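You operate a simulated robot arm through the tools that you are given. There is no shell and no other tool. Be economical: measure what you need, move in short steps, check, and stop when the job is done.

You run a simulated robot arm. Do the job below in one go: nothing can be reset, and whatever is moved stays where it is left.

Task
Slide the tube gauge along the mill bench until it stands next to the lapping block.
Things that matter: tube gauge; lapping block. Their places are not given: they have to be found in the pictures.

Only the result counts: the job must be done as asked and must still hold three seconds after the hand-in. Knocking over, shifting, dropping, spilling or breaking anything else fails it.

Robot
A 6-joint arm with a two-finger parallel gripper, fixed in place. Base frame: the origin is at the foot of the arm, x ahead of it, y to its left, z up; the work surface is at about z = 850. Readings come in mm, degrees, newtons and seconds.
With the tool pointing down near the work surface it reaches from about 260 to 680 mm from the base axis. Its first joint turns from -66.0 to 66.0 degrees. Payload 2.9 kg.
The tool frame sits at the grasp point between the pads (the TCP): z along the fingers, y along the line on which they close. The tips reach 30 mm beyond it. The gripper opens to 110 mm. The fingers are 20 mm wide and 10 mm thick; the gripper's body (48 by 112 mm) begins 55 mm behind the TCP.
Orientation is told as [roll, pitch, yaw] about the base's x, y, z axes, in that order, counted from this pose: with the fingers straight down and closing along the base's y, the tool's x points along the base's -x, its y along +y and its z along -z.

Tools
- The arm moves only by the tool nudge_tool. Its argument "steps" is a list of rows, each a list of 2 entries, a list of its own where there are three numbers: the shift along the base's x, y, z in mm, then the turn, a rotation vector about the base's x, y, z in degrees. In form: [[[dx, dy, dz], [rx, ry, rz]], ...]. A call has 1 to 20 rows; each row shifts and turns the commanded pose from where the row before left it. "claw" is the finger opening in mm, from 0 to 110, set as the call begins (left out, the last holds). Rows are played at 5 a second. More than 50 mm and 8.6 degrees between two rows, or a gripper value outside its range, and nothing of the call is played. Where a pose cannot be reached the arm comes as near as it can. A force on the tool above 40 N (or 10 N above the force at the start of the call, whichever is more), or a blocked arm, ends the call early, and 0.2 s more pass. The fingers move at their own pace (about 108 mm/s each) and stop on an object; they squeeze with about 26 N. The grip force told is the motor's: it shows also when the fingers shut on nothing. Time passes only in rows, and 0.2 s behind the last, so rows that do not move let the fingers close. It gives the time, the measured TCP pose, the force on the tool (base axes), the opening and the grip force at its end, in the units of the frame above (readings bear some noise).
- Cameras (640 x 400 px; columns grow to the right, rows downward): "scene" is fixed at [63, 422, 1391.6]; the picture's right is [-0.86, -0.51, 0.00], its down [-0.26, 0.43, -0.86] and it looks along [0.44, -0.74, -0.51] (base axes); focal length 370 px, centre (320, 200). "wrist" rides on the gripper at [-36, 0, -57] in the tool frame; the picture's right is [0.00, -1.00, 0.00], its down [0.97, 0.00, -0.24] and it looks along [0.24, 0.00, 0.97] (tool axes); focal length 218 px, centre (320, 200).
- grab_frame(camera): a new picture of that camera. No time passes.
- locate(camera, pixels): for up to 12 pixels [column, row] of the newest picture of that camera ("zoom" is the newest enlarged one), the place [x, y, z] in the base frame of the surface seen there, good to about 3 mm. No time passes.
- inspect(camera, box): a new picture of the part [left, top, right, bottom] of that camera's present view, enlarged. No time passes.
- job_done(): hands the job in; it is judged then, once.

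Work in short steps. Measure before you move; look again where a grasp or a placing could have gone wrong, and mend it. You have 60 turns and 22 pictures in all, those below and enlarged ones among them. Open the gripper and draw the arm clear of the work before you hand the job in, unless the task says otherwise; then end with one line.

The tools are called as name(argument=value, ...) on one line, values as JSON. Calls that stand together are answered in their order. nudge_tool: Moves the arm, as the interface text tells. Its arguments: {"type":"object","properties":{"steps":{"type":"array","items":{"type":"array"}},"claw":{"type":"number"}},"required":["steps"]} The other tools are called the same way: grab_frame (camera) takes a picture; locate (camera, pixels) gives the place of the surface under pixels of a picture; inspect (camera, box) takes an enlarged picture of a part of a camera's view; job_done () hands the job in.

At the start:

```text
time: 0.0
position: [429.9, -213.6, 1115.4]
tcp_rot: [0.0, 0.0, 0.0]
ft_force: [-0.2, -0.4, 0.6]
width: 109.6
grasp_force: 0.1
```

scene: 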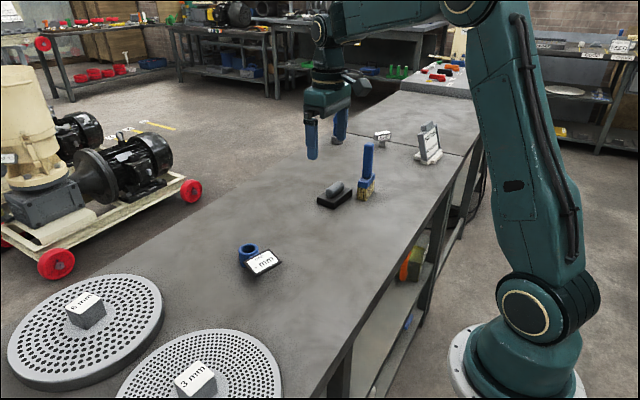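
wrist: 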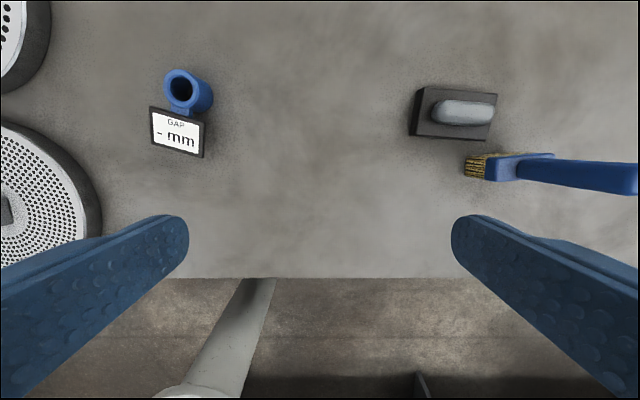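

The blue tube with the "GAP - mm" plate (wrist px ~185,95) looks like the tube gauge, and the dark block with grey top (455,112) like the lapping block. I'll enlarge both and measure them.

inspect(camera="scene", box=[220, 120, 460, 290])

locate(camera="wrist", pixels=[[184, 70], [165, 90], [212, 92], [188, 115], [151, 107], [204, 123], [203, 157], [151, 144], [422, 88], [497, 95], [488, 140], [410, 134]])

locate(camera="scene", pixels=[[249, 246], [240, 252], [262, 262], [245, 265], [273, 251], [255, 275], [335, 188], [317, 203], [352, 205], [367, 160], [367, 195], [358, 190]])

```text
2.35 times, centred on (340, 205) of scene
```

zoom: 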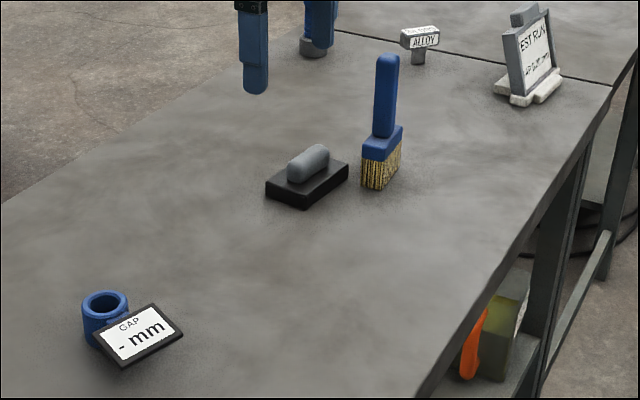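

```text
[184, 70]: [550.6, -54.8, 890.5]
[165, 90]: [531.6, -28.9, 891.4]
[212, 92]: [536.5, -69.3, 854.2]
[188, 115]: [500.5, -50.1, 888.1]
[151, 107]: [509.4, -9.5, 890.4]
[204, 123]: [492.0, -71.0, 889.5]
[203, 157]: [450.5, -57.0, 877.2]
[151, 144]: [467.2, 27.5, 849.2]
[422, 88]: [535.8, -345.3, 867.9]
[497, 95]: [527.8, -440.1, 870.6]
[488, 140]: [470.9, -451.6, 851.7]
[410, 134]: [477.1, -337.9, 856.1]
```

```text
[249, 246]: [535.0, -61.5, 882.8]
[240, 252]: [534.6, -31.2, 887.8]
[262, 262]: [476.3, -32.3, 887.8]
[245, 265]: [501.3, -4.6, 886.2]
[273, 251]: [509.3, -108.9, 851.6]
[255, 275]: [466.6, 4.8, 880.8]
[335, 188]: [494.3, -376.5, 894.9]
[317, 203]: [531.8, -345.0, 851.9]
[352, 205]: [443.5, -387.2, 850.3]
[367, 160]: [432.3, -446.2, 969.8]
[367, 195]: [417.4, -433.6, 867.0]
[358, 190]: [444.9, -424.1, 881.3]
```

The tube is about 45 mm across near (530, -50), top z≈890, with its plate on the -x side turned about 16°. The block spans x≈478–535, y≈-345…-445. I'll move above the tube, turn with the plate edge, and look closer.

nudge_tool(steps=[[[20, 40, -20], [0, 0, -4]], [[20, 40, -20], [0, 0, -4]], [[20, 40, -20], [0, 0, -4]], [[20, 34, -20], [0, 0, -4]], [[5, 10, -20], [0, 0, 0]], [[0, 0, -20], [0, 0, 0]], [[0, 0, 0], [0, 0, 0]]], claw=80)

grab_frame(camera="wrist")

```text
time: 1.6
position: [514.7, -50.8, 994.8]
tcp_rot: [-0.1, 0.1, -16.0]
ft_force: [-0.1, 0.3, 0.7]
width: 80.0
grasp_force: 0.2
```

```text
18 pictures are left
```

wrist: 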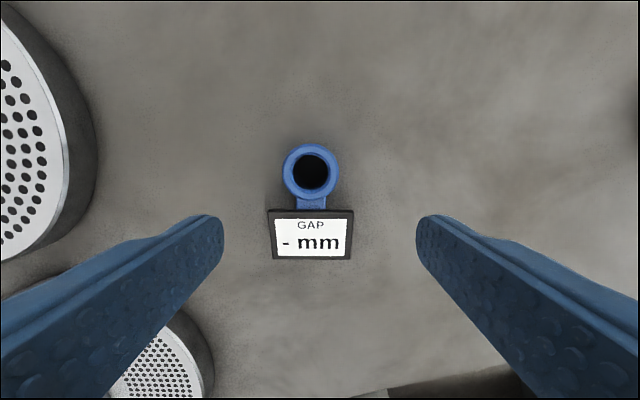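

The gauge is now aligned in the view (tube rim px 283–340 × 144–201, plate below). I'll measure the rim and plate.

locate(camera="wrist", pixels=[[287, 172], [336, 172], [311, 148], [311, 196], [270, 212], [352, 212], [270, 257], [350, 257], [311, 172], [311, 204]])

```text
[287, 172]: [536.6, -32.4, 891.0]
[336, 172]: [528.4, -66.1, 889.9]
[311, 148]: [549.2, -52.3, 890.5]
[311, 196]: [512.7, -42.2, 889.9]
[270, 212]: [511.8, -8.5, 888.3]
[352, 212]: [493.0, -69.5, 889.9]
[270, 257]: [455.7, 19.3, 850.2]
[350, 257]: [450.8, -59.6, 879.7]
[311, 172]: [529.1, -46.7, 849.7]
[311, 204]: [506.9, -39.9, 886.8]
```

Tube centre ≈ (532, -48), diameter ≈ 40, plate begins ~30 mm from the centre, so the fingers fit. I'll centre and descend to TCP z≈886.

nudge_tool(steps=[[[17, 2.5, 0], [0, 0, 0]], [[0, 0, -30], [0, 0, 0]], [[0, 0, -30], [0, 0, 0]], [[0, 0, -25], [0, 0, 0]], [[0, 0, -15], [0, 0, 0]], [[0, 0, -8.5], [0, 0, 0]], [[0, 0, 0], [0, 0, 0]]], claw=80)

grab_frame(camera="wrist")

```text
time: 3.2
position: [531.5, -46.6, 887.9]
tcp_rot: [0.0, 0.0, -16.0]
ft_force: [-0.3, 0.2, -0.1]
width: 80.0
grasp_force: 0.0
```

```text
17 pictures are left
```

wrist: 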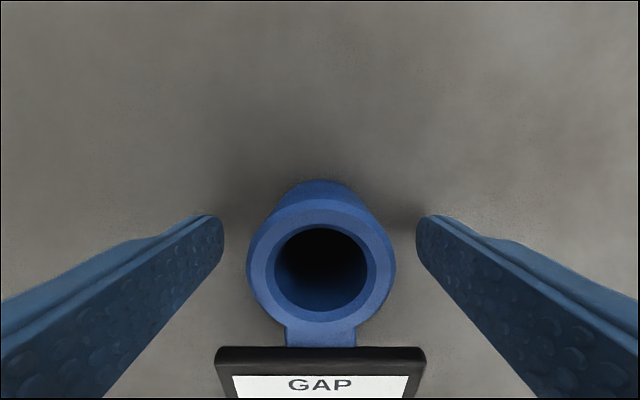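

The fingers straddle the tube nicely, centred. I'll close gently.

nudge_tool(steps=[[[0, 0, 0], [0, 0, 0]], [[0, 0, 0], [0, 0, 0]], [[0, 0, 0], [0, 0, 0]], [[0, 0, 0], [0, 0, 0]]], claw=30)

inspect(camera="scene", box=[200, 150, 400, 275])

```text
time: 4.2
position: [530.2, -47.4, 887.6]
tcp_rot: [0.0, 0.0, -16.0]
ft_force: [-0.3, -0.1, 0.2]
width: 42.4
grasp_force: 26.4
```

```text
3.20 times, centred on (300, 212) of scene
```

zoom: 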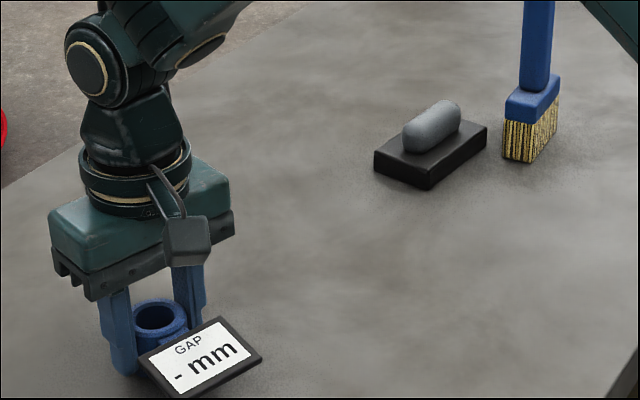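

Gripped at 42 mm. Now I'll measure the block's corners accurately in the zoom: left (376,157), front (427,175), right (486,128), back top (435,112).

locate(camera="zoom", pixels=[[377, 155], [427, 176], [484, 129], [376, 172], [426, 187], [486, 144], [400, 168], [400, 180], [455, 155], [515, 156], [506, 128]])

```text
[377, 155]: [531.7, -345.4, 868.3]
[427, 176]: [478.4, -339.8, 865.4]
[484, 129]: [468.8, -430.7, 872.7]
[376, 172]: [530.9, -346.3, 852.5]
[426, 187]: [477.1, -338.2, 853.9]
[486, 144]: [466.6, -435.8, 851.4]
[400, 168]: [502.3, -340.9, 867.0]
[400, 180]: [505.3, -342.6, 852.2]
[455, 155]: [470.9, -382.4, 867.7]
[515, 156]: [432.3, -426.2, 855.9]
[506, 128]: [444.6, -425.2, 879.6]
```

Block's near face runs (532,-345)→(477,-339). Target tube centre ≈ (508,-313), with the plate turned away from the block so that no finger is in the gap. I'll slide half-way first while turning.

nudge_tool(steps=[[[-2, -12, 0], [0, 0, -4]], [[-2, -20, 0], [0, 0, -6]], [[-2, -20, 0], [0, 0, -6]], [[-2, -20, 0], [0, 0, -6]], [[-2, -20, 0], [0, 0, -6]], [[-2, -20, 0], [0, 0, -6]], [[-2, -20, 0], [0, 0, -6]], [[0, 0, 0], [0, 0, 0]]])

inspect(camera="scene", box=[200, 120, 400, 245])

```text
time: 6.0
position: [516.9, -179.9, 885.8]
tcp_rot: [0.0, 0.1, -56.2]
ft_force: [-0.5, 1.9, 6.1]
width: 42.1
grasp_force: 26.0
```

```text
3.20 times, centred on (300, 182) of scene
```

zoom: 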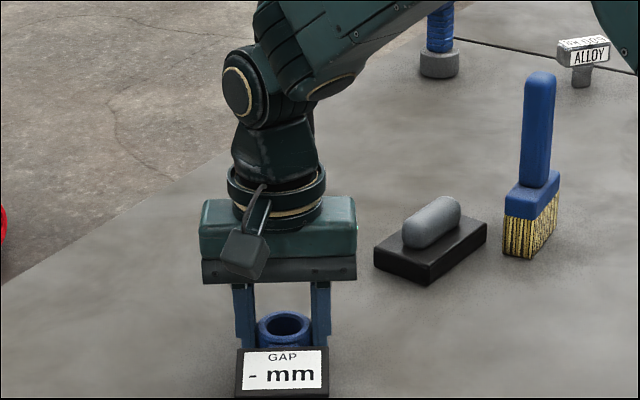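

The gauge follows well, standing flat with light bench contact. I'll continue to about (508,-303) and finish the turn.

nudge_tool(steps=[[[-1, -20, 0], [0, 0, -6]], [[-2, -20, 0], [0, 0, -6]], [[-2, -20, 0], [0, 0, -6]], [[-2, -20, 0], [0, 0, -6]], [[-1, -20, 0], [0, 0, -6]], [[-1, -15, 0], [0, 0, -6]], [[0, -8, 0], [0, 0, 0]], [[0, 0, 0], [0, 0, 0]]])

inspect(camera="scene", box=[240, 130, 400, 230])

grab_frame(camera="wrist")

```text
time: 7.8
position: [508.9, -302.8, 886.3]
tcp_rot: [0.0, 0.1, -92.1]
ft_force: [-0.5, 0.2, 1.2]
width: 42.4
grasp_force: 26.0
```

```text
4.00 times, centred on (320, 180) of scene
```

zoom: 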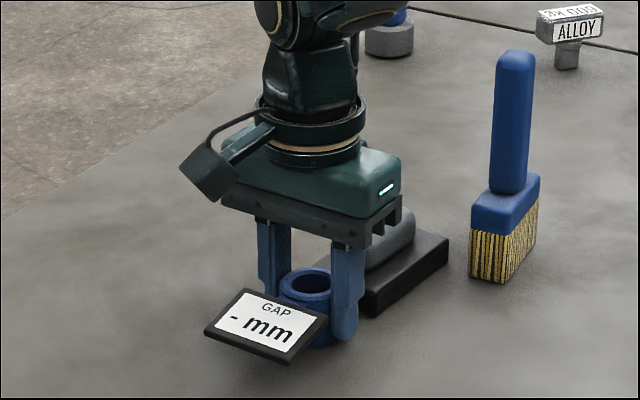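

```text
13 pictures are left
```

wrist: 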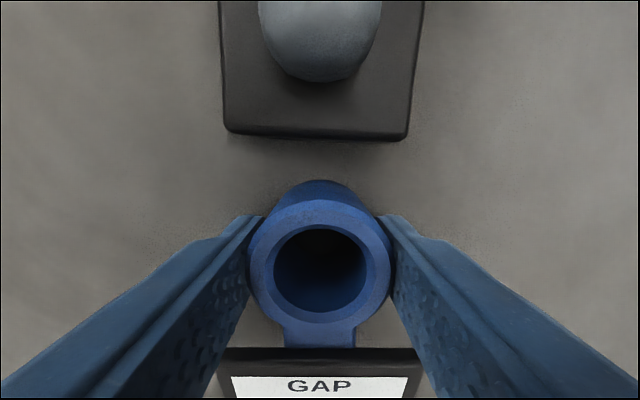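

The tube is centred in front of the block's near face, with a gap still visible (block bottom edge row ~138, tube base row ~180). I'll measure the gap.

locate(camera="wrist", pixels=[[320, 128], [320, 138], [320, 142], [320, 182], [320, 190], [320, 198], [235, 128], [405, 134], [320, 215]])

```text
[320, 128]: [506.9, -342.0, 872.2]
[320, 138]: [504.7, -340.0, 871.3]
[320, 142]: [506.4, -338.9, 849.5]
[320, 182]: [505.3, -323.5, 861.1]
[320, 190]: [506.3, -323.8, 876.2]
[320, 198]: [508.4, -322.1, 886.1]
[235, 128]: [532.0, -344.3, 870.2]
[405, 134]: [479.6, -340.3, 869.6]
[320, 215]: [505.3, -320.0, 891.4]
```

The gap is ~17 mm. I'll slide 11 mm closer, leaving about 6 mm without touching the block.

nudge_tool(steps=[[[0, -4, 0], [0, 0, 0]], [[0, -4, 0], [0, 0, 0]], [[0, -3, 0], [0, 0, 0]], [[0, 0, 0], [0, 0, 0]], [[0, 0, 0], [0, 0, 0]]])

grab_frame(camera="wrist")

```text
time: 9.0
position: [509.6, -313.2, 886.9]
tcp_rot: [0.2, 0.0, -92.0]
ft_force: [0.5, 2.0, 4.7]
width: 42.6
grasp_force: 25.9
```

```text
12 pictures are left
```

wrist: 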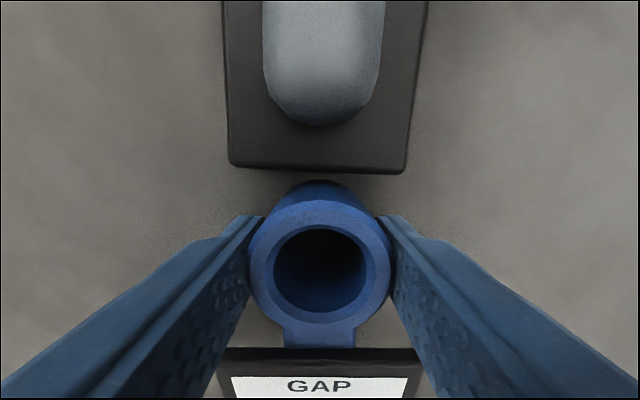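

A small gap of a few mm remains and the block is untouched. I'll open modestly to release.

nudge_tool(steps=[[[0, 0, 0], [0, 0, 0]], [[0, 0, 0], [0, 0, 0]], [[0, 0, 0], [0, 0, 0]]], claw=66)

nudge_tool(steps=[[[0, 0, 10], [0, 0, 0]], [[0, 0, 20], [0, 0, 0]], [[0, 0, 30], [0, 0, 0]], [[0, 0, 40], [0, 0, 0]], [[0, 20, 40], [0, 0, 0]], [[0, 40, 20], [0, 0, 0]], [[0, 40, 0], [0, 0, 0]], [[0, 40, 0], [0, 0, 0]], [[0, 40, 0], [0, 0, 0]], [[0, 0, 0], [0, 0, 0]]])

grab_frame(camera="wrist")

inspect(camera="scene", box=[240, 130, 400, 230])

```text
time: 9.8
position: [509.8, -312.8, 887.3]
tcp_rot: [0.1, 0.0, -92.0]
ft_force: [-0.7, 0.0, -0.1]
width: 66.0
grasp_force: 0.0
```

```text
time: 12.0
position: [508.6, -132.2, 1047.1]
tcp_rot: [0.0, 0.0, -92.1]
ft_force: [0.3, 0.2, 0.1]
width: 66.0
grasp_force: 0.1
```

```text
11 pictures are left
```

wrist: 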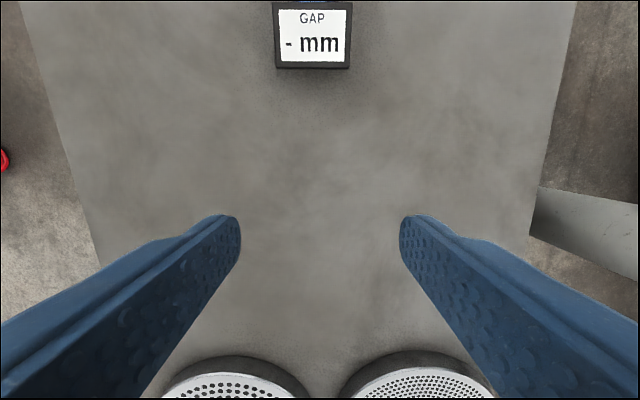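

```text
4.00 times, centred on (320, 180) of scene
```

zoom: 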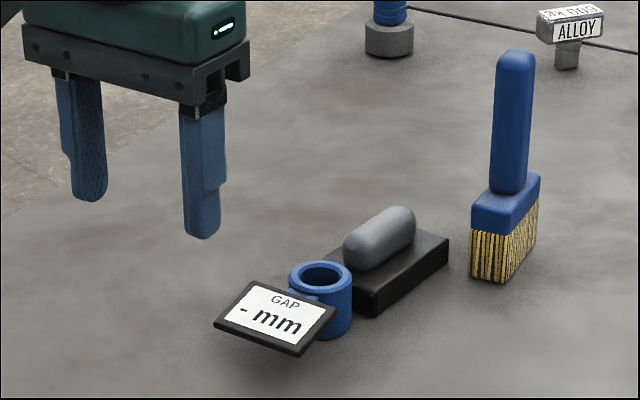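

The gauge stands upright right beside the block, the block and brush have not moved, and the arm is clear. I'll hand it in.

job_done()

```text
The job is handed in.
```

The tube gauge now stands upright about 6 mm from the near end of the lapping block. I slid it along the bench and turned it so its plate faces away from the block. In the last picture the block and brush had not moved. The gripper is open and the arm is clear.
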